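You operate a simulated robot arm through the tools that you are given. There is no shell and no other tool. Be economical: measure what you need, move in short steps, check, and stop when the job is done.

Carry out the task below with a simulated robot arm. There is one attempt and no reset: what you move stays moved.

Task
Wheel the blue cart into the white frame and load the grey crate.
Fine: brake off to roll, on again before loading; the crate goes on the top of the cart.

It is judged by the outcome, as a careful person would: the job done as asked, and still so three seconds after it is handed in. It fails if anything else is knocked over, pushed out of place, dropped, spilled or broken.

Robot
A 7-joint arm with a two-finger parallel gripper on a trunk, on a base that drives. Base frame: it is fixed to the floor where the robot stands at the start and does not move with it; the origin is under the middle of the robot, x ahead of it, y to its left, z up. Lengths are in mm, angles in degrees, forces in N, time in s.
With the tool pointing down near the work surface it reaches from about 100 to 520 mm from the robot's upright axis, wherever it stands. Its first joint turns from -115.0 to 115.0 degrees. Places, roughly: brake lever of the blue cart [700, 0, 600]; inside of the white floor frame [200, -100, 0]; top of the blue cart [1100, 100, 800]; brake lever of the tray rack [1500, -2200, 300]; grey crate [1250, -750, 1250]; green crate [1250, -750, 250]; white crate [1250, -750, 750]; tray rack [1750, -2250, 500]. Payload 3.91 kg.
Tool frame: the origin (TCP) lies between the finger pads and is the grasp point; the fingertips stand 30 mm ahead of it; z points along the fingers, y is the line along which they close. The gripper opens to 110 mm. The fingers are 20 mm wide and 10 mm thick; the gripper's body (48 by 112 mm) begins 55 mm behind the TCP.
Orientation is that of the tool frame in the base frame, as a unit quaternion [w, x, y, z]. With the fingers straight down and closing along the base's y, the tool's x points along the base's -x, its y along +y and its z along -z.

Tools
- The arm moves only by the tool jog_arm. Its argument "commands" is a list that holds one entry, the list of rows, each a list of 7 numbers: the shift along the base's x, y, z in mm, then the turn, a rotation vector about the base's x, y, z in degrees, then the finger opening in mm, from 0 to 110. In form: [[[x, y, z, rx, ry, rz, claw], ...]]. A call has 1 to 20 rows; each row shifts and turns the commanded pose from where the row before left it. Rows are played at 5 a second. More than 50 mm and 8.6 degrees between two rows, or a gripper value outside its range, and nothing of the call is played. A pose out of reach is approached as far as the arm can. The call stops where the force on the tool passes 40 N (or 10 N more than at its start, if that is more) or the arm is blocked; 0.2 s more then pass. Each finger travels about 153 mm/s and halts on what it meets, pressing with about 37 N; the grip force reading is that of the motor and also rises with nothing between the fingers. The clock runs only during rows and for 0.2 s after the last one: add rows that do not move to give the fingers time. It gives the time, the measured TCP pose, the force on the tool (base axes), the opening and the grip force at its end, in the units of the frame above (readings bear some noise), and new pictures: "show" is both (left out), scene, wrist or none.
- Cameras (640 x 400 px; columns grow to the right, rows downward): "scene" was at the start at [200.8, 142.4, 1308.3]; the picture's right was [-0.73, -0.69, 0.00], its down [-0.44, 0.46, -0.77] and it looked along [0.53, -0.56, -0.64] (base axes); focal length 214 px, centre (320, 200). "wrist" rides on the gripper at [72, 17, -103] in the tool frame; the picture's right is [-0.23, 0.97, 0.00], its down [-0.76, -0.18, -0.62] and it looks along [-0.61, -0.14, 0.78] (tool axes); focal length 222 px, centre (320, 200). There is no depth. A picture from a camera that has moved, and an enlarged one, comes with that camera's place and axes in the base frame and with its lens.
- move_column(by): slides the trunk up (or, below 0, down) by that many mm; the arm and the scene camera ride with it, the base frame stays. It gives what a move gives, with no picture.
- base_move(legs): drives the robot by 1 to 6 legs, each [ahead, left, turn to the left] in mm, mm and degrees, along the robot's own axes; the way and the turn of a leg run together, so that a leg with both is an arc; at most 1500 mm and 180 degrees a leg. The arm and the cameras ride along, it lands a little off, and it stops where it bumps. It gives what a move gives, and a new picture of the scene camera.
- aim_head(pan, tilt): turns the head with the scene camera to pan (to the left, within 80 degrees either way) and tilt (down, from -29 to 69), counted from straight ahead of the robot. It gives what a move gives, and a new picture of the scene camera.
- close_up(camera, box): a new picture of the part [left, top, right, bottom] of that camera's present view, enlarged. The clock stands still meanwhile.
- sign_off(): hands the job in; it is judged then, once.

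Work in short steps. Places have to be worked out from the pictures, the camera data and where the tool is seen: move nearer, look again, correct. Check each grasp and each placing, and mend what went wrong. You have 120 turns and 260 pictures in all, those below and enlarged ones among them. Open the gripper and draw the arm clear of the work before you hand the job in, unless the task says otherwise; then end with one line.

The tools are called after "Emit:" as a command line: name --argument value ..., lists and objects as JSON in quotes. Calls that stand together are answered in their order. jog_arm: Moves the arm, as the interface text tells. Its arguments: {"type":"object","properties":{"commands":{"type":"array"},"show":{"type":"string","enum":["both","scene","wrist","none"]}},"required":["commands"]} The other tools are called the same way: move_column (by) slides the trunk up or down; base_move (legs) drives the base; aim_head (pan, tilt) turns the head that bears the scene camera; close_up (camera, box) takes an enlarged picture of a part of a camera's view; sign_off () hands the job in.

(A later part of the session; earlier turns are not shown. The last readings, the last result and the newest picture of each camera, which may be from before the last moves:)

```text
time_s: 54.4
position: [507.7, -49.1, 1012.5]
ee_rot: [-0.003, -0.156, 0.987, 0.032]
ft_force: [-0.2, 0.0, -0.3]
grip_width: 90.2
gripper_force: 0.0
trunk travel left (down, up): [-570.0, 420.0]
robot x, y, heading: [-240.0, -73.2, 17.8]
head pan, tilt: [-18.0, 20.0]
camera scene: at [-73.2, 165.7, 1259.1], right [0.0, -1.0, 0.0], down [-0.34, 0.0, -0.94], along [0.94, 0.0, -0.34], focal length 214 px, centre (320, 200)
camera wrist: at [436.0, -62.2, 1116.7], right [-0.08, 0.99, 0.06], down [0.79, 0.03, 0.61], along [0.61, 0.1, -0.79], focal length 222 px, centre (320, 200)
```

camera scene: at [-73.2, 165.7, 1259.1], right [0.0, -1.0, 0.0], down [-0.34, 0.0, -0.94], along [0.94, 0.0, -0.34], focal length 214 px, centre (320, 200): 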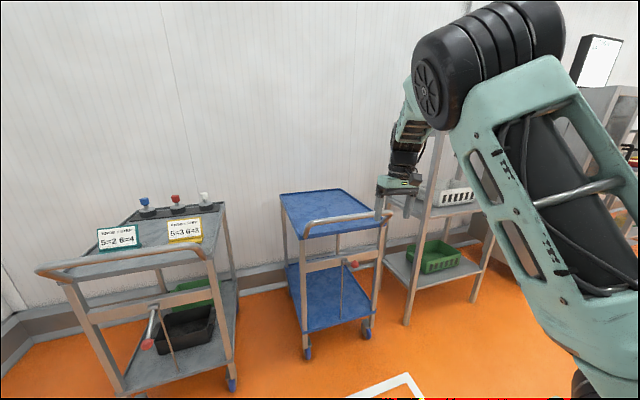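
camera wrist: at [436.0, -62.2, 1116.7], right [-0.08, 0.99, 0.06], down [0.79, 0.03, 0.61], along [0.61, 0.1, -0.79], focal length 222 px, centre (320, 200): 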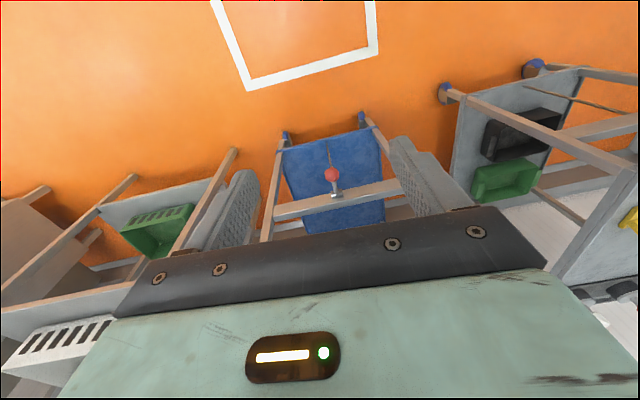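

Tool is down again. Now yaw 90° so the fingers close along the cart's axis.

Emit:
jog_arm --commands '[[[0, 0, 0, 0, 0, 8.5, 90], [0, 0, 0, 0, 0, 8.5, 90], [0, 0, 0, 0, 0, 8.5, 90], [0, 0, 0, 0, 0, 8.5, 90], [0, 0, 0, 0, 0, 8.5, 90], [0, 0, 0, 0, 0, 8.5, 90], [0, 0, 0, 0, 0, 8.5, 90], [0, 0, 0, 0, 0, 8.5, 90], [0, 0, 0, 0, 0, 8.5, 90], [0, 0, 0, 0, 0, 8.5, 90], [0, 0, 0, 0, 0, 5, 90], [0, 0, 0, 0, 0, 0, 90]]]'

Emit:
close_up --camera "scene" --box '[260, 150, 440, 300]'

```text
time_s: 57.0
position: [507.3, -50.3, 1012.9]
ee_rot: [0.024, 0.809, -0.587, -0.022]
ft_force: [-0.1, -0.7, -0.2]
grip_width: 90.0
gripper_force: 0.0
trunk travel left (down, up): [-570.0, 420.0]
robot x, y, heading: [-238.2, -71.2, 17.9]
head pan, tilt: [-18.0, 20.0]
camera scene: at [-73.1, 165.7, 1259.1], right [0.0, -1.0, 0.0], down [-0.34, 0.0, -0.94], along [0.94, 0.0, -0.34], focal length 214 px, centre (320, 200)
camera wrist: at [521.3, -121.9, 1116.5], right [-0.99, -0.08, 0.06], down [-0.03, 0.79, 0.62], along [-0.1, 0.61, -0.79], focal length 222 px, centre (320, 200)
```

scene: 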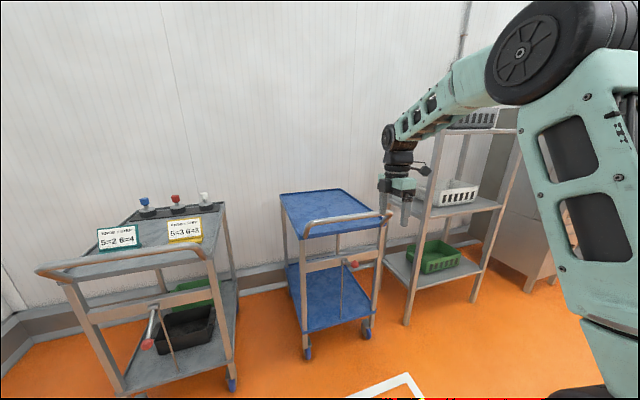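
wrist: 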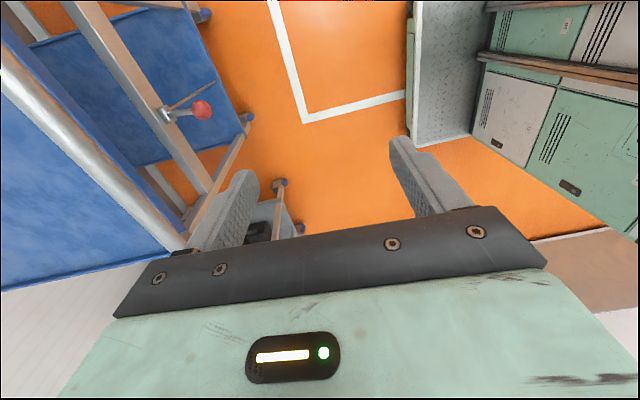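

```text
2.67 times, centred on (350, 225) of scene
camera zoom: at [-73.1, 165.7, 1259.1], right [0.0, -1.0, 0.0], down [-0.34, 0.0, -0.94], along [0.94, 0.0, -0.34], focal length 572 px, centre (240, 133)
```

zoom: 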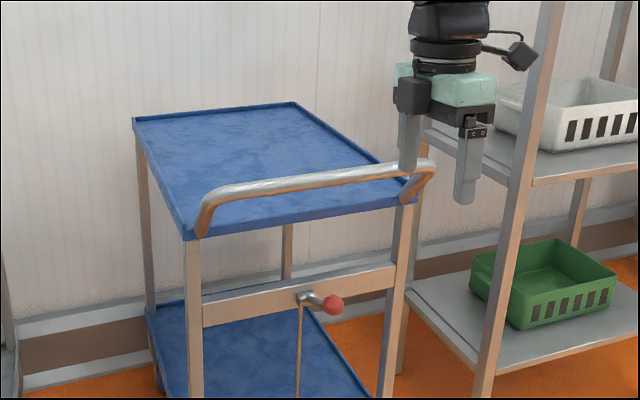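

Stereo puts the handle bar's middle near (714,38,896), ends (659,205)–(770,-136). To keep clear of the white cart behind me later, I'll fold the arm closer in before gripping.

Emit:
jog_arm --commands '[[[-43, -13.5, 0, 0, 0, 0, 90], [-43, -13.5, 0, 0, 0, 0, 90], [-43, -13.5, 0, 0, 0, 0, 90], [-43, -13.5, 0, 0, 0, 0, 90], [-43, -13.5, 0, 0, 0, 0, 90], [0, 0, 0, 0, 0, 0, 90]]]' --show "scene"

```text
time_s: 58.4
position: [290.6, -118.9, 1013.0]
ee_rot: [0.024, 0.808, -0.588, -0.022]
ft_force: [0.0, 0.4, -1.0]
grip_width: 89.9
gripper_force: 0.0
trunk travel left (down, up): [-570.0, 420.0]
robot x, y, heading: [-240.7, -71.5, 17.8]
head pan, tilt: [-18.0, 20.0]
camera scene: at [-73.0, 165.7, 1259.1], right [0.0, -1.0, 0.0], down [-0.34, 0.0, -0.94], along [0.94, 0.0, -0.34], focal length 214 px, centre (320, 200)
```

scene: 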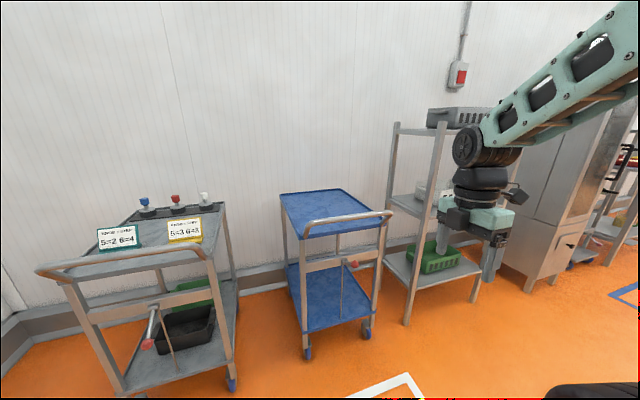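

The arm folded in fine with a ~490 mm gap to the base centre. Drive forward so the gripper is above the handle (tips at z≈980, bar at ≈900).

Emit:
base_move --legs '[[450, 10, 0]]'

Emit:
aim_head --pan -30 --tilt 40

Emit:
jog_arm --commands '[[[0, 0, 0, 0, 0, 0, 90]]]' --show "wrist"

```text
time_s: 61.1
position: [708.3, 27.4, 1014.5]
ee_rot: [0.025, 0.809, -0.587, -0.021]
ft_force: [0.4, 0.4, -0.5]
grip_width: 89.7
gripper_force: 0.1
trunk travel left (down, up): [-570.0, 420.0]
robot x, y, heading: [180.2, 75.9, 17.8]
head pan, tilt: [-18.0, 20.0]
camera scene: at [344.9, 312.1, 1259.1], right [0.0, -1.0, 0.0], down [-0.34, 0.0, -0.94], along [0.94, 0.0, -0.34], focal length 214 px, centre (320, 200)
```

scene: 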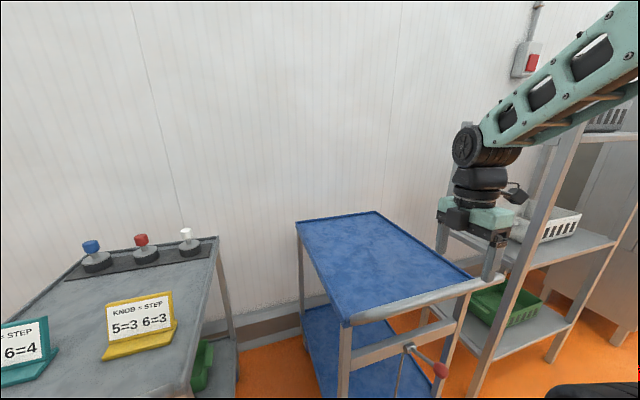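

```text
time_s: 61.9
position: [709.7, 28.0, 1012.8]
ee_rot: [0.024, 0.809, -0.587, -0.022]
ft_force: [-0.1, 0.2, 1.1]
grip_width: 90.2
gripper_force: 0.0
trunk travel left (down, up): [-570.0, 420.0]
robot x, y, heading: [179.9, 69.9, 18.4]
head pan, tilt: [-30.0, 40.0]
camera scene: at [334.9, 294.4, 1227.8], right [-0.21, -0.98, 0.0], down [-0.63, 0.13, -0.77], along [0.75, -0.16, -0.64], focal length 214 px, centre (320, 200)
```

scene: 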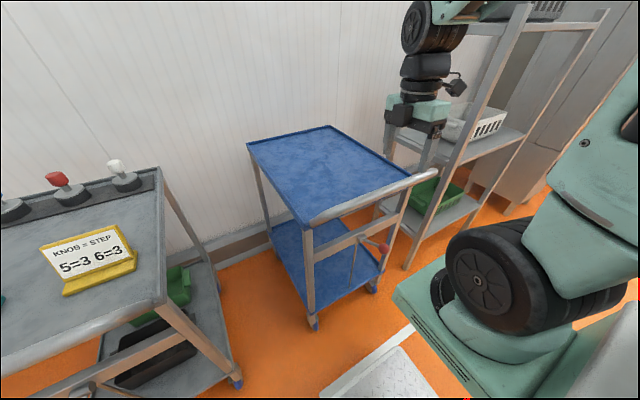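

```text
time_s: 62.3
position: [708.8, 28.6, 1013.5]
ee_rot: [0.024, 0.809, -0.587, -0.022]
ft_force: [0.3, -0.5, -0.4]
grip_width: 89.9
gripper_force: 0.1
trunk travel left (down, up): [-570.0, 420.0]
robot x, y, heading: [178.5, 74.7, 17.9]
head pan, tilt: [-30.0, 40.0]
camera wrist: at [722.5, -44.1, 1116.7], right [-0.99, -0.08, 0.06], down [-0.03, 0.79, 0.62], along [-0.1, 0.61, -0.79], focal length 222 px, centre (320, 200)
```

wrist: 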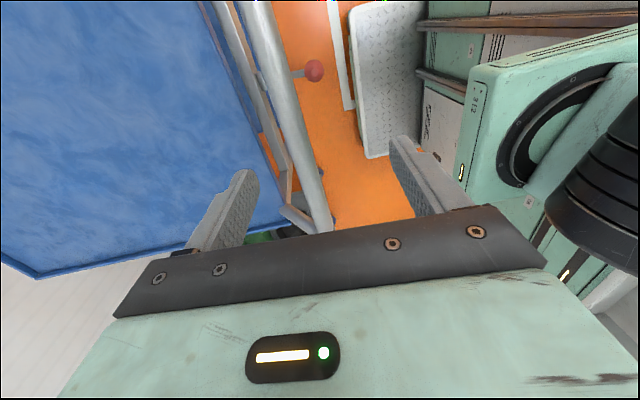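

The bar passes between the fingers but ~25 mm toward the front finger. I shift +25 along the cart axis and lower over the bar.

Emit:
jog_arm --commands '[[[24, 7.5, 0, 0, 0, 0, 90], [0, 0, -30, 0, 0, 0, 90], [0, 0, -25, 0, 0, 0, 90], [0, 0, 0, 0, 0, 0, 90]]]'

Emit:
close_up --camera "scene" --box '[360, 80, 480, 220]'

```text
time_s: 63.3
position: [733.6, 33.9, 957.6]
ee_rot: [0.024, 0.809, -0.587, -0.023]
ft_force: [-0.2, 0.3, 0.2]
grip_width: 90.2
gripper_force: 0.1
trunk travel left (down, up): [-570.0, 420.0]
robot x, y, heading: [180.8, 73.4, 18.0]
head pan, tilt: [-30.0, 40.0]
camera scene: at [334.9, 294.4, 1227.7], right [-0.21, -0.98, 0.0], down [-0.63, 0.13, -0.77], along [0.75, -0.16, -0.64], focal length 214 px, centre (320, 200)
camera wrist: at [747.0, -38.7, 1061.6], right [-0.99, -0.08, 0.06], down [-0.03, 0.79, 0.62], along [-0.1, 0.61, -0.79], focal length 222 px, centre (320, 200)
```

scene: 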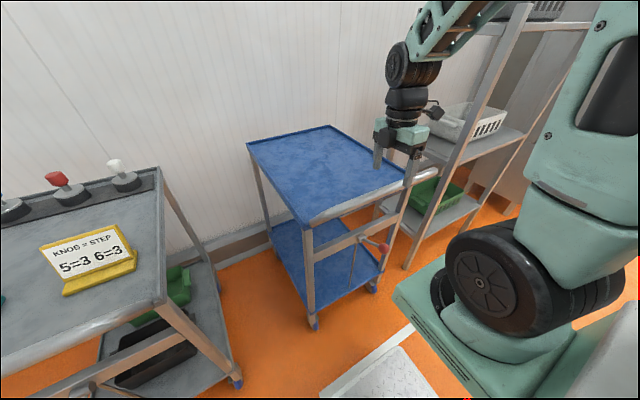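
wrist: 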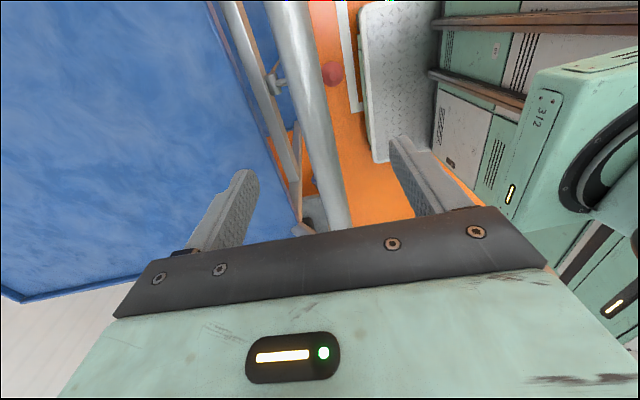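

```text
2.86 times, centred on (420, 150) of scene
camera zoom: at [334.9, 294.4, 1227.7], right [-0.21, -0.98, 0.0], down [-0.63, 0.13, -0.77], along [0.75, -0.16, -0.64], focal length 613 px, centre (34, 343)
```

zoom: 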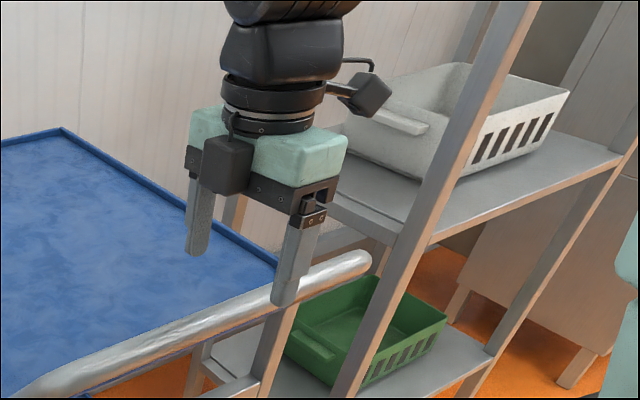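

Centred now. Lower to bar height and grip.

Emit:
jog_arm --commands '[[[0, 0, -30, 0, 0, 0, 90], [0, 0, -30, 0, 0, 0, 90], [0, 0, 0, 0, 0, 0, 90], [0, 0, 0, 0, 0, 0, 40], [0, 0, 0, 0, 0, 0, 20], [0, 0, 0, 0, 0, 0, 10], [0, 0, 0, 0, 0, 0, 10]]]'

Emit:
close_up --camera "scene" --box '[320, 100, 460, 240]'

```text
time_s: 64.9
position: [733.9, 34.1, 896.9]
ee_rot: [0.024, 0.808, -0.588, -0.022]
ft_force: [-0.8, 1.5, 0.2]
grip_width: 24.7
gripper_force: 37.2
trunk travel left (down, up): [-570.0, 420.0]
robot x, y, heading: [181.0, 73.7, 18.1]
head pan, tilt: [-30.0, 40.0]
camera scene: at [334.9, 294.4, 1227.7], right [-0.21, -0.98, 0.0], down [-0.63, 0.13, -0.77], along [0.75, -0.16, -0.64], focal length 214 px, centre (320, 200)
camera wrist: at [748.0, -36.8, 1000.1], right [-0.99, -0.09, 0.06], down [-0.03, 0.79, 0.62], along [-0.1, 0.61, -0.79], focal length 222 px, centre (320, 200)
```

scene: 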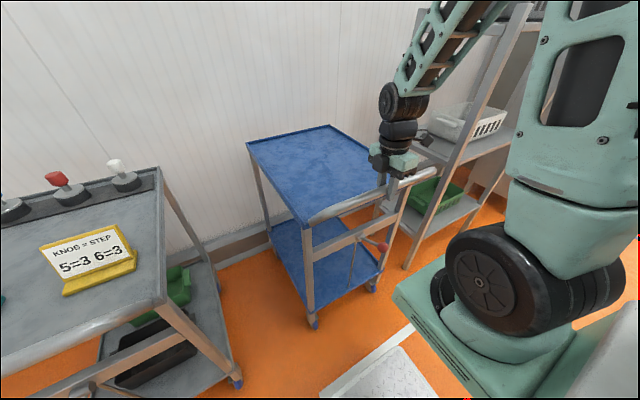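
wrist: 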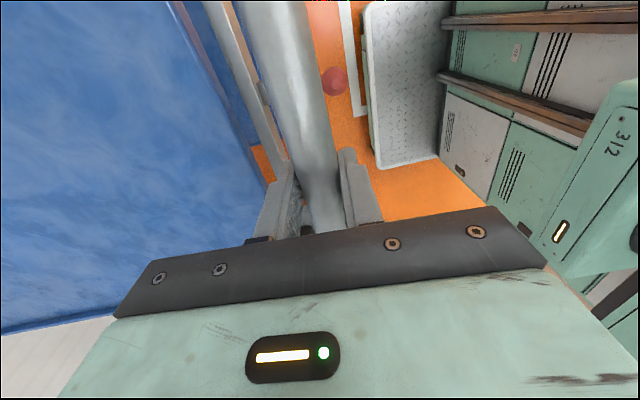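

```text
2.86 times, centred on (390, 170) of scene
camera zoom: at [334.9, 294.4, 1227.7], right [-0.21, -0.98, 0.0], down [-0.63, 0.13, -0.77], along [0.75, -0.16, -0.64], focal length 613 px, centre (120, 286)
```

zoom: 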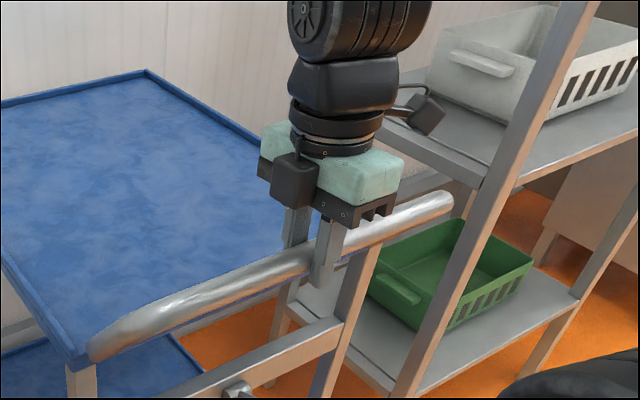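

The bar is gripped (24.7 mm). Test pull of 100 mm with the base.

Emit:
base_move --legs '[[-100, 0, 0]]'

```text
time_s: 66.1
position: [638.3, 4.0, 896.1]
ee_rot: [0.025, 0.809, -0.587, -0.023]
ft_force: [-6.0, -0.6, -1.1]
grip_width: 24.8
gripper_force: 37.0
trunk travel left (down, up): [-570.0, 420.0]
robot x, y, heading: [86.1, 43.5, 18.0]
head pan, tilt: [-30.0, 40.0]
camera scene: at [239.3, 263.2, 1227.8], right [-0.21, -0.98, 0.0], down [-0.63, 0.13, -0.77], along [0.75, -0.16, -0.64], focal length 214 px, centre (320, 200)
```

scene: 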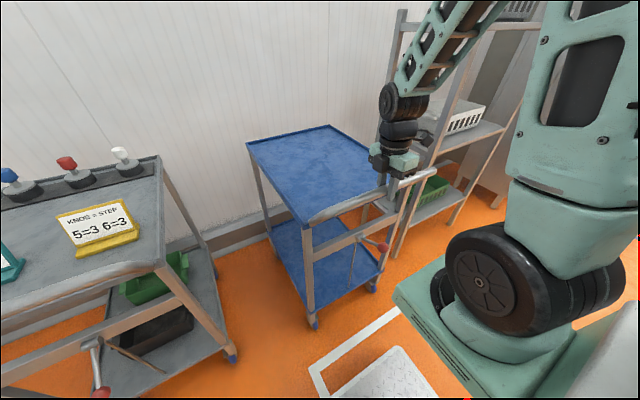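

The cart rolls with light force, brake is off. Pull another 450 mm and then re-measure the frame and cart.

Emit:
base_move --legs '[[-450, 0, 0]]'

Emit:
aim_head --pan -40 --tilt 58

Emit:
aim_head --pan 0 --tilt 58

```text
time_s: 68.8
position: [219.5, -131.5, 896.9]
ee_rot: [0.024, 0.811, -0.584, -0.022]
ft_force: [6.7, -23.8, 1.5]
grip_width: 24.8
gripper_force: 36.5
trunk travel left (down, up): [-570.0, 420.0]
robot x, y, heading: [-332.8, -96.6, 18.6]
head pan, tilt: [-30.0, 40.0]
camera scene: at [-179.7, 125.9, 1227.9], right [-0.2, -0.98, 0.0], down [-0.63, 0.13, -0.77], along [0.75, -0.15, -0.64], focal length 214 px, centre (320, 200)
```

scene: 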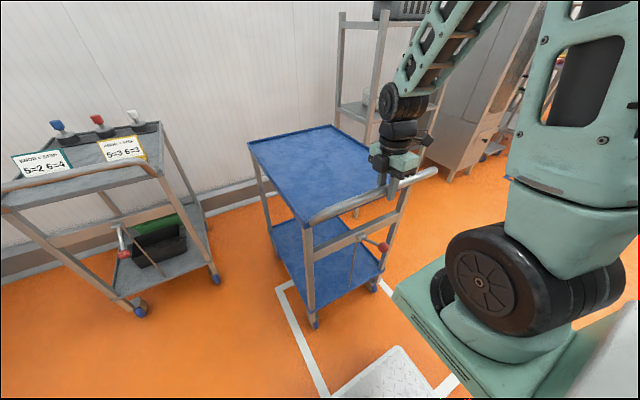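

```text
time_s: 69.6
position: [222.2, -130.1, 894.9]
ee_rot: [0.025, 0.811, -0.584, -0.022]
ft_force: [2.4, -8.0, -0.9]
grip_width: 24.9
gripper_force: 36.9
trunk travel left (down, up): [-570.0, 420.0]
robot x, y, heading: [-331.9, -94.7, 18.6]
head pan, tilt: [-40.0, 58.0]
camera scene: at [-198.8, 118.2, 1203.4], right [-0.37, -0.93, 0.0], down [-0.79, 0.31, -0.53], along [0.49, -0.2, -0.85], focal length 214 px, centre (320, 200)
```

scene: 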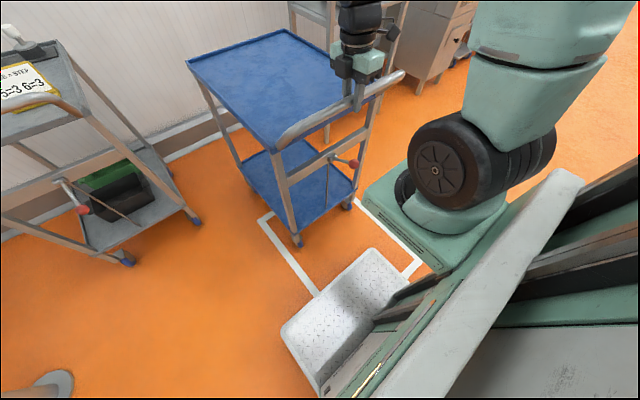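

```text
time_s: 70.6
position: [220.8, -130.5, 895.9]
ee_rot: [0.025, 0.811, -0.584, -0.022]
ft_force: [4.0, -11.8, -0.3]
grip_width: 24.7
gripper_force: 37.1
trunk travel left (down, up): [-570.0, 420.0]
robot x, y, heading: [-333.7, -94.5, 18.6]
head pan, tilt: [0.0, 58.0]
camera scene: at [-197.5, 165.1, 1203.4], right [0.31, -0.95, 0.0], down [-0.81, -0.27, -0.53], along [0.5, 0.17, -0.85], focal length 214 px, centre (320, 200)
```

scene: 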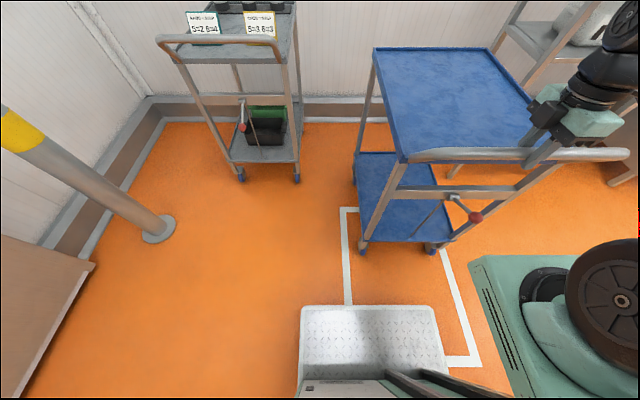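

Frame centre ≈(199,-143) at 18.4°, near wheels mid ≈(330,-121): about 365 mm more to go and ~12 mm left. I'll use the arm for part of the pull to keep the base clear of the white cart behind, starting with 220 mm by base.

Emit:
base_move --legs '[[-220, 12, 0]]'

Emit:
jog_arm --commands '[[[-14, -4.5, 0, 0, 0, 0, 10], [-14, -4.5, 0, 0, 0, 0, 10], [-14, -4.5, 0, 0, 0, 0, 10], [0, 0, 0, 0, 0, 0, 10]]]' --show "scene"

```text
time_s: 72.3
position: [4.4, -191.0, 895.4]
ee_rot: [0.026, 0.81, -0.586, -0.022]
ft_force: [2.9, -22.7, 0.3]
grip_width: 25.2
gripper_force: 37.5
trunk travel left (down, up): [-570.0, 420.0]
robot x, y, heading: [-550.7, -151.0, 17.9]
head pan, tilt: [0.0, 58.0]
camera scene: at [-412.4, 105.9, 1203.6], right [0.31, -0.95, 0.0], down [-0.81, -0.26, -0.53], along [0.5, 0.17, -0.85], focal length 214 px, centre (320, 200)
```

scene: 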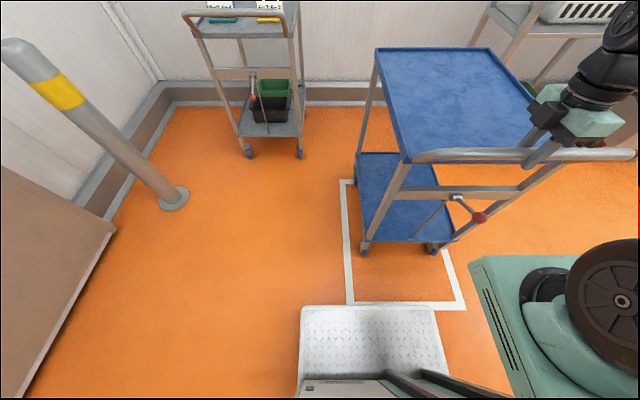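

```text
time_s: 73.3
position: [-35.9, -203.7, 895.5]
ee_rot: [0.024, 0.81, -0.586, -0.022]
ft_force: [2.4, -2.3, -0.2]
grip_width: 24.6
gripper_force: 37.1
trunk travel left (down, up): [-570.0, 420.0]
robot x, y, heading: [-548.6, -151.7, 18.3]
head pan, tilt: [0.0, 58.0]
camera scene: at [-412.3, 106.7, 1203.2], right [0.31, -0.95, 0.0], down [-0.81, -0.26, -0.53], along [0.5, 0.17, -0.85], focal length 214 px, centre (320, 200)
```

scene: 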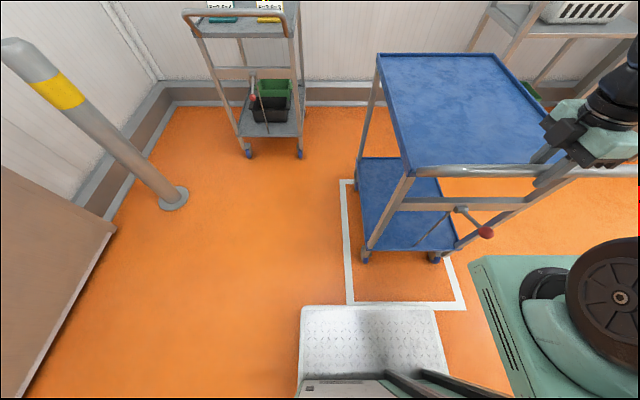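

The cart is aligned (≈18°) and nearly in; it needs ~62 mm more along the axis and ~17 mm left. Do this with the arm.

Emit:
jog_arm --commands '[[[-16, 0, 0, 0, 0, 0, 10], [-16, 0, 0, 0, 0, 0, 10], [-16, -0.5, 0, 0, 0, 0, 10], [-16, -1, 0, 0, 0, 0, 10], [0, 0, 0, 0, 0, 0, 10]]]' --show "scene"

Emit:
close_up --camera "scene" --box '[310, 150, 490, 330]'

Emit:
aim_head --pan -30 --tilt 50

```text
time_s: 74.5
position: [-62.0, -206.3, 911.7]
ee_rot: [0.025, 0.81, -0.586, -0.024]
ft_force: [-2.1, 6.8, -23.1]
grip_width: 24.6
gripper_force: 37.2
out of reach, approached as far as the arm can: row 2, 3, 4
trunk travel left (down, up): [-570.0, 420.0]
robot x, y, heading: [-547.6, -152.0, 18.1]
head pan, tilt: [0.0, 58.0]
camera scene: at [-412.1, 107.2, 1203.3], right [0.31, -0.95, 0.0], down [-0.81, -0.26, -0.53], along [0.5, 0.17, -0.85], focal length 214 px, centre (320, 200)
```

scene: 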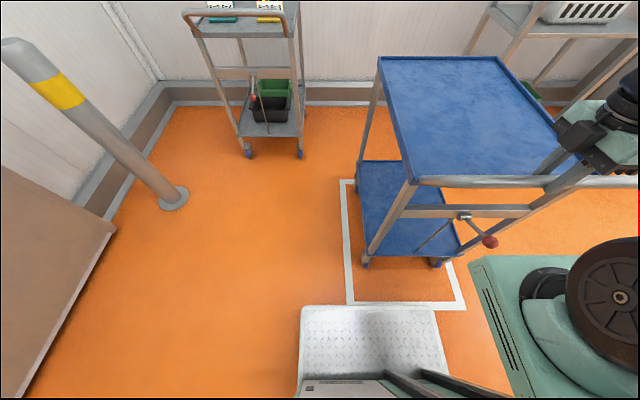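

```text
2.22 times, centred on (400, 240) of scene
camera zoom: at [-412.1, 107.2, 1203.3], right [0.31, -0.95, 0.0], down [-0.81, -0.26, -0.53], along [0.5, 0.17, -0.85], focal length 477 px, centre (142, 111)
```

zoom: 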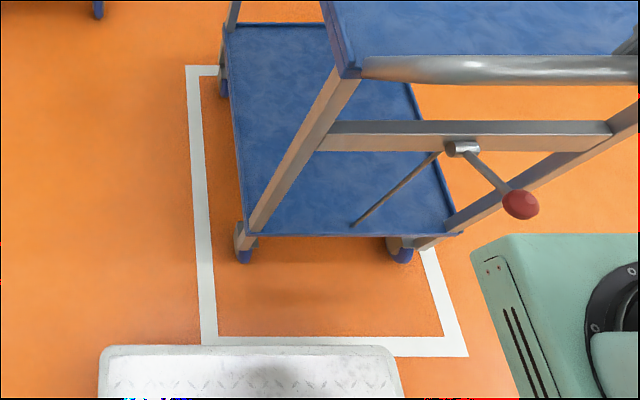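

```text
time_s: 75.5
position: [-61.4, -205.8, 910.6]
ee_rot: [0.026, 0.81, -0.586, -0.023]
ft_force: [-5.4, 17.6, -19.0]
grip_width: 25.0
gripper_force: 36.6
trunk travel left (down, up): [-570.0, 420.0]
robot x, y, heading: [-548.5, -152.1, 18.2]
head pan, tilt: [-30.0, 50.0]
camera scene: at [-402.3, 70.3, 1213.4], right [-0.2, -0.98, 0.0], down [-0.75, 0.16, -0.64], along [0.63, -0.13, -0.77], focal length 214 px, centre (320, 200)
```

scene: 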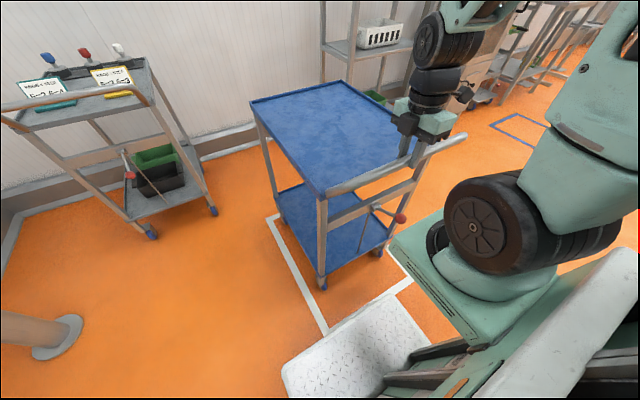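

The arm hit its inner limit and rose 15 mm. I'll push the height back down (slightly forward for reach) and do the last ~35 mm with the base; wheels are within the frame lines with ~35–60 mm side margins.

Emit:
jog_arm --commands '[[[4, 1.3, -8, 0, 0, 0, 10], [4, 1.3, -8, 0, 0, 0, 10], [0, 0, 0, 0, 0, 0, 10]]]' --show "none"

Emit:
base_move --legs '[[-42, 4, 0]]'

Emit:
aim_head --pan 0 --tilt 58

Emit:
close_up --camera "scene" --box '[310, 150, 490, 330]'

```text
time_s: 76.3
position: [-52.3, -204.5, 896.3]
ee_rot: [0.025, 0.81, -0.585, -0.022]
ft_force: [3.3, -9.7, 27.6]
grip_width: 24.7
gripper_force: 37.0
trunk travel left (down, up): [-570.0, 420.0]
robot x, y, heading: [-545.3, -151.7, 18.1]
head pan, tilt: [-30.0, 50.0]
```

```text
time_s: 77.2
position: [-95.8, -214.9, 893.4]
ee_rot: [0.028, 0.81, -0.586, -0.025]
ft_force: [-0.6, -21.3, -12.9]
grip_width: 24.8
gripper_force: 36.9
trunk travel left (down, up): [-570.0, 420.0]
robot x, y, heading: [-589.9, -161.1, 17.8]
head pan, tilt: [-30.0, 50.0]
camera scene: at [-443.5, 59.4, 1213.4], right [-0.2, -0.98, 0.0], down [-0.75, 0.16, -0.64], along [0.63, -0.13, -0.77], focal length 214 px, centre (320, 200)
```

scene: 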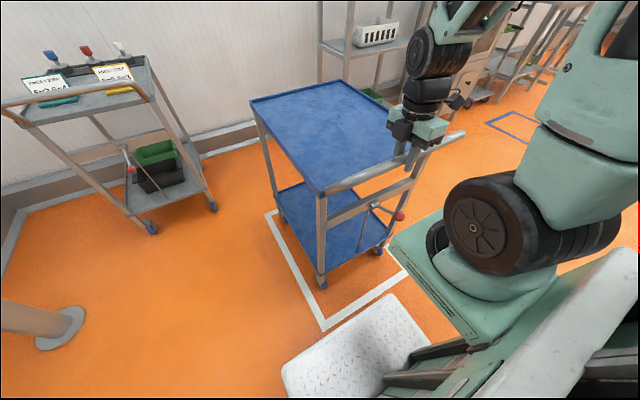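

```text
time_s: 78.1
position: [-95.2, -214.2, 893.9]
ee_rot: [0.027, 0.809, -0.586, -0.026]
ft_force: [1.8, -10.2, -12.2]
grip_width: 24.8
gripper_force: 37.8
trunk travel left (down, up): [-570.0, 420.0]
robot x, y, heading: [-590.7, -161.7, 18.4]
head pan, tilt: [0.0, 58.0]
camera scene: at [-453.1, 97.1, 1203.3], right [0.31, -0.95, 0.0], down [-0.81, -0.26, -0.53], along [0.5, 0.17, -0.85], focal length 214 px, centre (320, 200)
```

scene: 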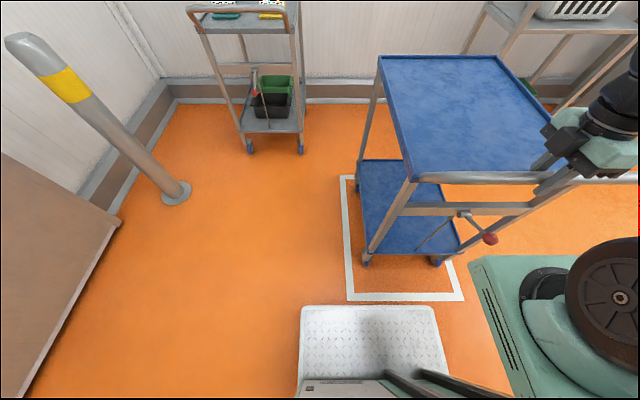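

```text
2.22 times, centred on (400, 240) of scene
camera zoom: at [-453.1, 97.1, 1203.3], right [0.31, -0.95, 0.0], down [-0.81, -0.26, -0.53], along [0.5, 0.17, -0.85], focal length 477 px, centre (142, 111)
```

zoom: 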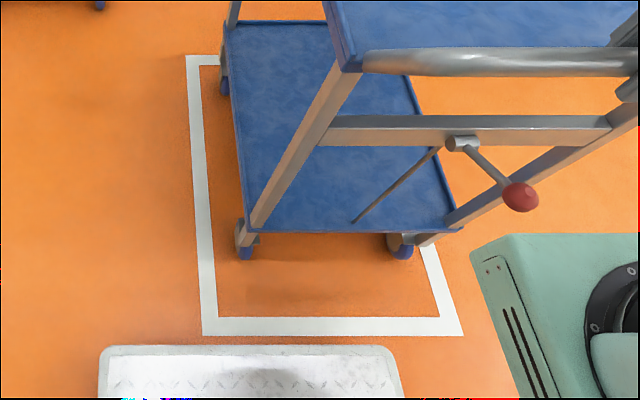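

The cart now sits well inside the frame (wheels ~110 mm from front/back lines, 35–60 mm from the sides). I release the handle, raise clear, and drive around to the cart's left side, where there's room to reach the lever sideways.

Emit:
jog_arm --commands '[[[0, 0, 0, 0, 0, 0, 60], [0, 0, 0, 0, 0, 0, 100], [0, 0, 30, 0, 0, 0, 100], [0, 0, 40, 0, 0, 0, 100], [0, 0, 40, 0, 0, 0, 100]]]' --show "scene"

Emit:
move_column --by 50

Emit:
base_move --legs '[[0, 575, 0], [560, 0, 0]]'

Emit:
base_move --legs '[[0, 0, -90]]'

```text
time_s: 79.3
position: [-95.8, -215.0, 1005.3]
ee_rot: [0.027, 0.809, -0.586, -0.025]
ft_force: [0.1, 0.1, -1.0]
grip_width: 99.9
gripper_force: 0.0
trunk travel left (down, up): [-570.0, 420.0]
robot x, y, heading: [-591.7, -163.6, 18.1]
head pan, tilt: [0.0, 58.0]
camera scene: at [-453.3, 97.6, 1203.3], right [0.31, -0.95, 0.0], down [-0.81, -0.26, -0.53], along [0.5, 0.17, -0.85], focal length 214 px, centre (320, 200)
```

scene: 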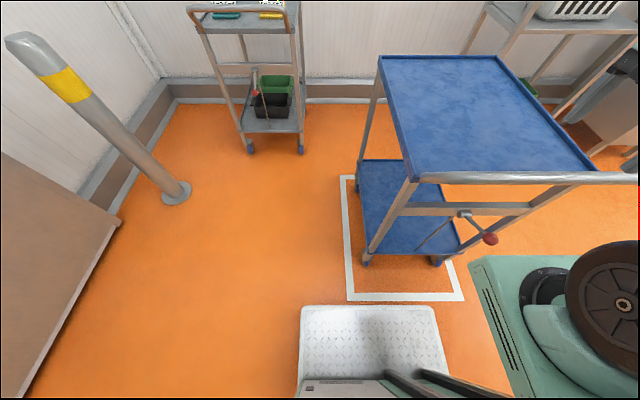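

```text
time_s: 80.2
position: [-96.5, -214.1, 1054.8]
ee_rot: [0.028, 0.809, -0.587, -0.025]
ft_force: [-1.0, -0.1, 0.3]
grip_width: 100.1
gripper_force: 0.1
trunk travel left (down, up): [-620.0, 370.0]
robot x, y, heading: [-591.8, -164.1, 18.0]
head pan, tilt: [0.0, 58.0]
```

```text
time_s: 86.4
position: [272.6, 510.0, 1054.1]
ee_rot: [0.027, 0.808, -0.587, -0.023]
ft_force: [-0.5, -0.3, -0.4]
grip_width: 99.8
gripper_force: 0.0
trunk travel left (down, up): [-620.0, 370.0]
robot x, y, heading: [-220.6, 563.5, 17.9]
head pan, tilt: [0.0, 58.0]
camera scene: at [-84.1, 821.7, 1253.4], right [0.31, -0.95, 0.0], down [-0.81, -0.26, -0.53], along [0.5, 0.16, -0.85], focal length 214 px, centre (320, 200)
```

scene: 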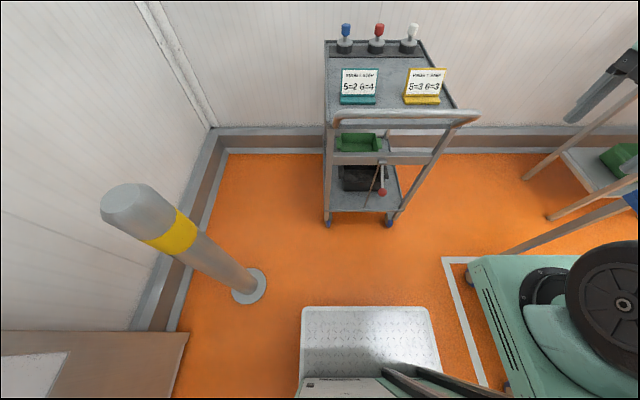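

```text
time_s: 90.6
position: [-271.1, 68.5, 1055.5]
ee_rot: [-0.003, -0.158, 0.987, 0.037]
ft_force: [-0.2, 0.2, -0.1]
grip_width: 100.2
gripper_force: 0.0
trunk travel left (down, up): [-620.0, 370.0]
robot x, y, heading: [-222.1, 563.7, -71.7]
head pan, tilt: [0.0, 58.0]
camera scene: at [39.6, 425.7, 1253.4], right [-0.95, -0.31, 0.0], down [-0.27, 0.81, -0.53], along [0.17, -0.5, -0.85], focal length 214 px, centre (320, 200)
```

scene: 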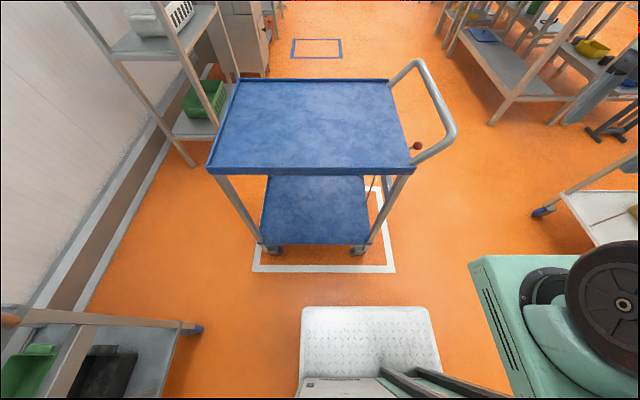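

Clear view of the cart from its left; left-side wheels are inside the line. I'll lower the trunk to lever height and look.

Emit:
move_column --by -330

Emit:
aim_head --pan -5 --tilt 25

Emit:
close_up --camera "scene" --box '[340, 110, 500, 270]'

```text
time_s: 93.9
position: [-270.7, 68.1, 724.2]
ee_rot: [-0.001, -0.158, 0.987, 0.037]
ft_force: [-0.5, -0.5, 0.6]
grip_width: 100.1
gripper_force: 0.0
trunk travel left (down, up): [-290.0, 700.0]
robot x, y, heading: [-220.7, 562.1, -71.7]
head pan, tilt: [0.0, 58.0]
```

```text
time_s: 94.8
position: [-272.6, 68.8, 724.5]
ee_rot: [-0.002, -0.159, 0.987, 0.037]
ft_force: [-0.5, -0.5, -0.4]
grip_width: 100.0
gripper_force: 0.1
trunk travel left (down, up): [-290.0, 700.0]
robot x, y, heading: [-222.4, 561.7, -71.7]
head pan, tilt: [-5.0, 25.0]
camera scene: at [39.2, 401.5, 971.0], right [-0.97, -0.23, 0.0], down [-0.1, 0.41, -0.91], along [0.21, -0.88, -0.42], focal length 214 px, centre (320, 200)
```

scene: 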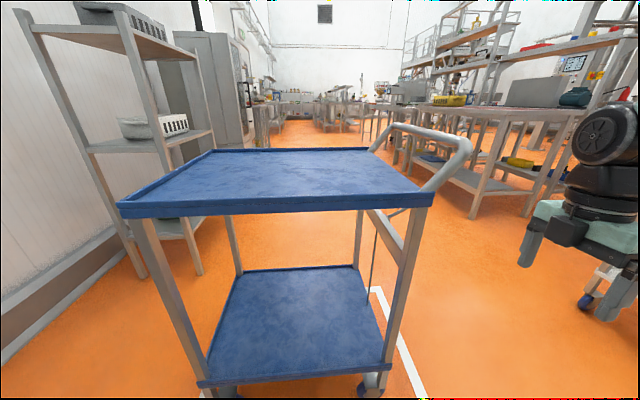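

```text
2.50 times, centred on (420, 190) of scene
camera zoom: at [39.2, 401.5, 971.0], right [-0.97, -0.23, 0.0], down [-0.1, 0.41, -0.91], along [0.21, -0.88, -0.42], focal length 536 px, centre (70, 225)
```

zoom: 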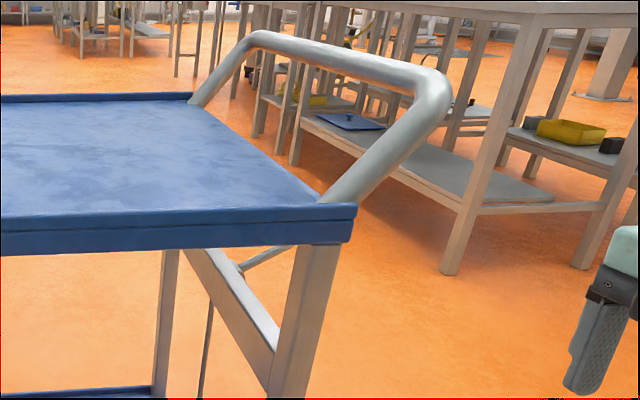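

The knob is hidden behind the table top edge; lower the trunk further for a side view.

Emit:
move_column --by -250

Emit:
aim_head --pan -15 --tilt 10

Emit:
close_up --camera "scene" --box '[300, 120, 420, 240]'

```text
time_s: 97.4
position: [-271.3, 68.0, 474.0]
ee_rot: [-0.002, -0.159, 0.987, 0.036]
ft_force: [0.0, 0.3, 0.5]
grip_width: 100.0
gripper_force: 0.1
trunk travel left (down, up): [-40.0, 950.0]
robot x, y, heading: [-220.7, 563.7, -71.6]
head pan, tilt: [-5.0, 25.0]
```

```text
time_s: 98.2
position: [-273.1, 68.7, 474.1]
ee_rot: [-0.001, -0.16, 0.987, 0.036]
ft_force: [0.0, -0.5, 0.1]
grip_width: 100.1
gripper_force: 0.0
trunk travel left (down, up): [-40.0, 950.0]
robot x, y, heading: [-220.4, 565.2, -71.6]
head pan, tilt: [-15.0, 10.0]
camera scene: at [23.4, 398.3, 745.4], right [-1.0, -0.06, 0.0], down [-0.01, 0.17, -0.98], along [0.06, -0.98, -0.17], focal length 214 px, centre (320, 200)
```

scene: 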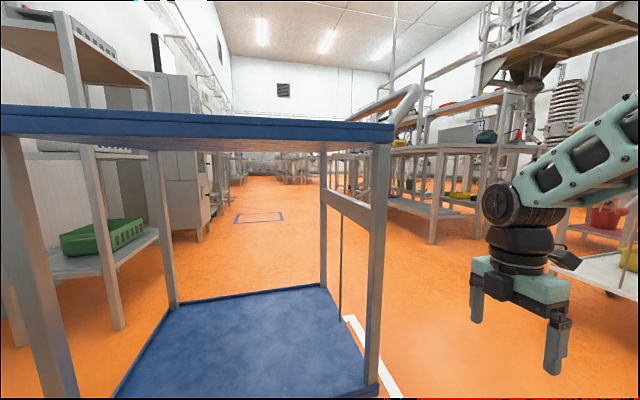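

```text
3.33 times, centred on (360, 180) of scene
camera zoom: at [23.4, 398.3, 745.4], right [-1.0, -0.06, 0.0], down [-0.01, 0.17, -0.98], along [0.06, -0.98, -0.17], focal length 715 px, centre (187, 267)
```

zoom: 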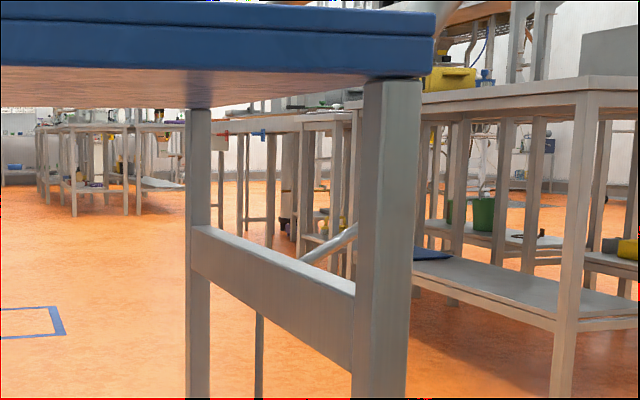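

The knob is hidden behind the post. I'll shift the robot 60 mm away from the handle, raise the trunk, and swing the tool horizontal pointing across the cart's front while extending; the wrist camera will then see the lever.

Emit:
base_move --legs '[[0, -70, 0]]'

Emit:
move_column --by 270

Emit:
jog_arm --commands '[[[9, -28, 0, -7.6, -2.5, 0, 60], [9, -28, 0, -7.6, -2.5, 0, 30], [9, -28, 0, -7.6, -2.5, 0, 0], [9, -28, 0, -7.6, -2.5, 0, 0], [9, -28, 0, -7.6, -2.5, 0, 0], [9, -28, 0, -7.6, -2.5, 0, 0], [9, -28, 0, -7.6, -2.5, 0, 0], [9, -28, 0, -7.6, -2.5, 0, 0], [9, -28, 0, -7.6, -2.5, 0, 0], [0, 0, 0, -7.6, -2.5, 0, 0], [0, 0, 0, -7.6, -2.5, 0, 0]]]'

```text
time_s: 99.2
position: [-339.5, 46.1, 473.9]
ee_rot: [-0.002, -0.159, 0.987, 0.036]
ft_force: [0.1, -0.6, 0.1]
grip_width: 100.1
gripper_force: 0.0
trunk travel left (down, up): [-40.0, 950.0]
robot x, y, heading: [-285.7, 543.1, -71.6]
head pan, tilt: [-15.0, 10.0]
camera scene: at [-43.0, 376.3, 745.4], right [-1.0, -0.06, 0.0], down [-0.01, 0.17, -0.98], along [0.06, -0.98, -0.17], focal length 214 px, centre (320, 200)
```

scene: 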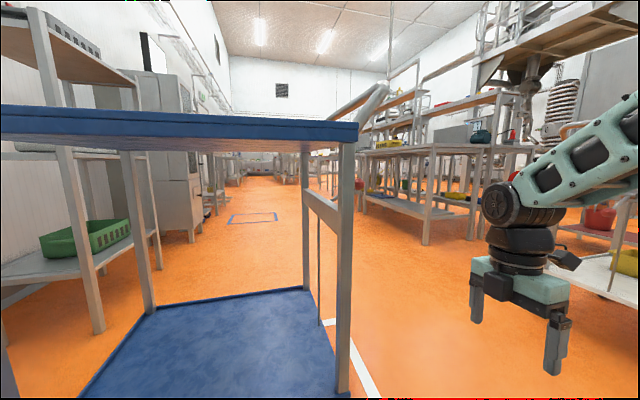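

```text
time_s: 102.0
position: [-338.6, 46.3, 744.2]
ee_rot: [-0.002, -0.16, 0.986, 0.037]
ft_force: [-0.1, 0.4, 0.0]
grip_width: 99.9
gripper_force: 0.1
trunk travel left (down, up): [-310.0, 680.0]
robot x, y, heading: [-287.5, 539.2, -71.6]
head pan, tilt: [-15.0, 10.0]
```

```text
time_s: 104.4
position: [-273.0, -177.7, 772.3]
ee_rot: [0.097, -0.117, 0.753, -0.641]
ft_force: [-0.5, 0.1, 0.2]
grip_width: 0.1
gripper_force: 36.8
out of reach, approached as far as the arm can: row 6, 7, 10, 11
trunk travel left (down, up): [-310.0, 680.0]
robot x, y, heading: [-287.1, 539.2, -71.7]
head pan, tilt: [-15.0, 10.0]
camera scene: at [-43.1, 376.3, 1015.4], right [-1.0, -0.06, 0.0], down [-0.01, 0.17, -0.98], along [0.06, -0.98, -0.17], focal length 214 px, centre (320, 200)
camera wrist: at [-372.9, -99.7, 772.9], right [0.16, 0.22, -0.96], down [0.55, 0.79, 0.27], along [0.82, -0.57, 0.01], focal length 222 px, centre (320, 200)
```

scene: 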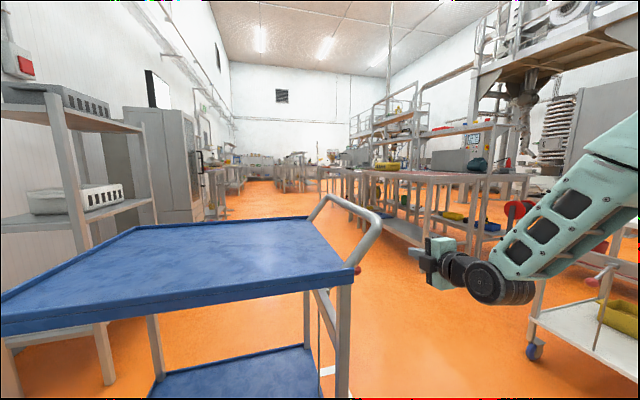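
wrist: 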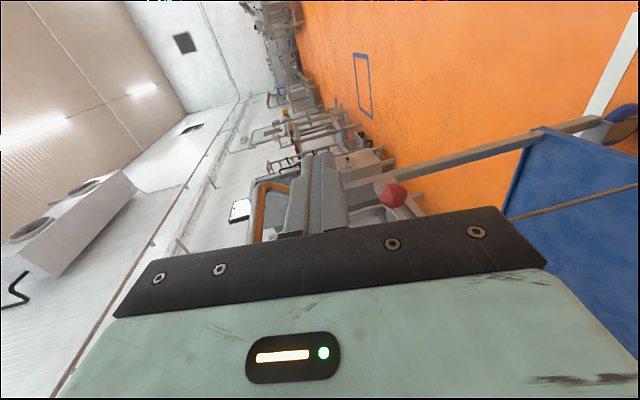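

Triangulated knob: about (-122,-255,682). I extend the closed fingers to the knob's lateral position at z≈745 and then shift toward it.

Emit:
jog_arm --commands '[[[11, -34, -9, 0, 0, 0, 0], [11, -34, -9, 0, 0, 0, 0], [12, -35, -9, 0, 0, 0, 0], [28, 9, 0, 0, 0, 0, 0], [0, 0, 0, 0, 0, 0, 0]]]'

```text
time_s: 105.6
position: [-236.4, -217.4, 814.4]
ee_rot: [0.096, -0.118, 0.754, -0.639]
ft_force: [-0.2, -0.5, -0.9]
grip_width: 0.0
gripper_force: 36.9
out of reach, approached as far as the arm can: row 1, 2, 3
trunk travel left (down, up): [-310.0, 680.0]
robot x, y, heading: [-285.9, 541.6, -72.0]
head pan, tilt: [-15.0, 10.0]
camera scene: at [-43.0, 376.3, 1015.4], right [-1.0, -0.06, 0.0], down [-0.01, 0.17, -0.98], along [0.06, -0.98, -0.17], focal length 214 px, centre (320, 200)
camera wrist: at [-335.2, -139.2, 814.8], right [0.16, 0.22, -0.96], down [0.55, 0.79, 0.27], along [0.82, -0.58, 0.01], focal length 222 px, centre (320, 200)
```

scene: 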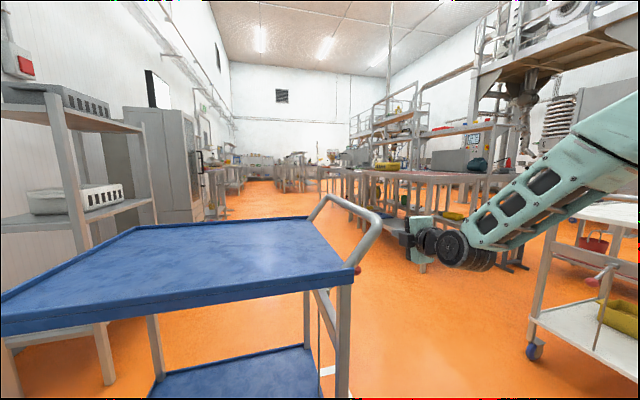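
wrist: 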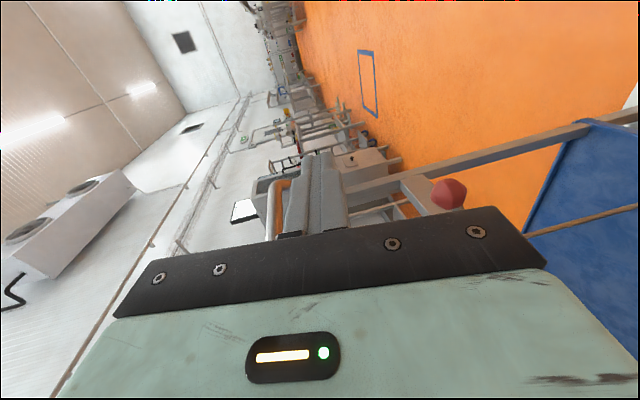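

The arm can't get lower at this radius, but the trunk and base can supply the motion. Lower the trunk 70, drive 60 ahead, then 95 left to bring the fingers above the knob.

Emit:
move_column --by -70

Emit:
base_move --legs '[[60, 0, 0], [0, 60, 0]]'

Emit:
jog_arm --commands '[[[0, 0, 0, 0, 0, 0, 0]]]' --show "wrist"

Emit:
close_up --camera "scene" --box '[300, 160, 440, 300]'

```text
time_s: 106.6
position: [-235.7, -218.7, 743.5]
ee_rot: [0.096, -0.119, 0.753, -0.64]
ft_force: [0.3, 0.0, 0.7]
grip_width: 0.0
gripper_force: 37.0
trunk travel left (down, up): [-240.0, 750.0]
robot x, y, heading: [-286.9, 538.6, -71.6]
head pan, tilt: [-15.0, 10.0]
```

```text
time_s: 108.2
position: [-160.3, -255.7, 744.0]
ee_rot: [0.095, -0.117, 0.754, -0.64]
ft_force: [-0.6, 0.9, -0.2]
grip_width: 0.0
gripper_force: 37.1
trunk travel left (down, up): [-240.0, 750.0]
robot x, y, heading: [-212.9, 501.9, -71.8]
head pan, tilt: [-15.0, 10.0]
camera scene: at [33.5, 337.9, 945.4], right [-1.0, -0.06, 0.0], down [-0.01, 0.17, -0.98], along [0.05, -0.98, -0.17], focal length 214 px, centre (320, 200)
```

scene: 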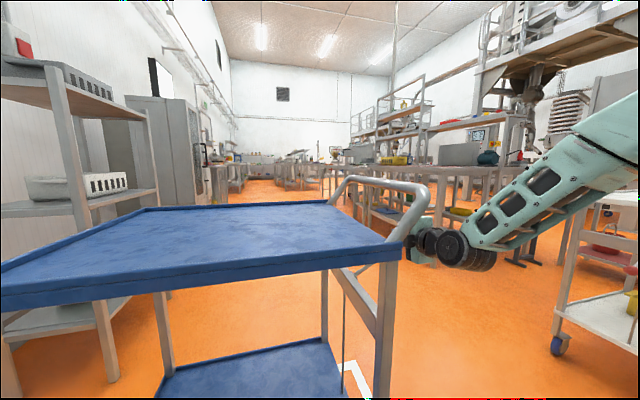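

```text
time_s: 108.6
position: [-159.9, -255.4, 743.9]
ee_rot: [0.095, -0.117, 0.753, -0.64]
ft_force: [-0.9, -0.1, 0.4]
grip_width: 0.0
gripper_force: 37.2
trunk travel left (down, up): [-240.0, 750.0]
robot x, y, heading: [-210.2, 503.9, -71.7]
head pan, tilt: [-15.0, 10.0]
camera wrist: at [-259.8, -176.9, 744.7], right [0.16, 0.22, -0.96], down [0.55, 0.79, 0.27], along [0.82, -0.58, 0.01], focal length 222 px, centre (320, 200)
```

wrist: 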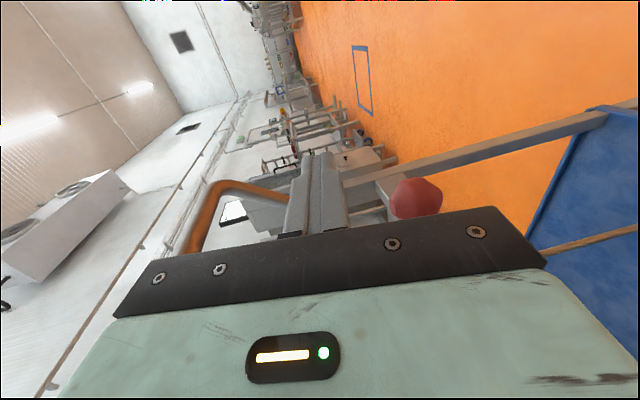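

```text
2.86 times, centred on (370, 230) of scene
camera zoom: at [33.5, 337.9, 945.4], right [-1.0, -0.06, 0.0], down [-0.01, 0.17, -0.98], along [0.05, -0.98, -0.17], focal length 613 px, centre (177, 114)
```

zoom: 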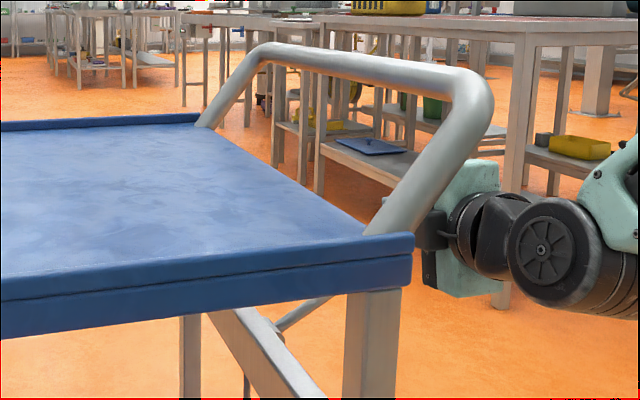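

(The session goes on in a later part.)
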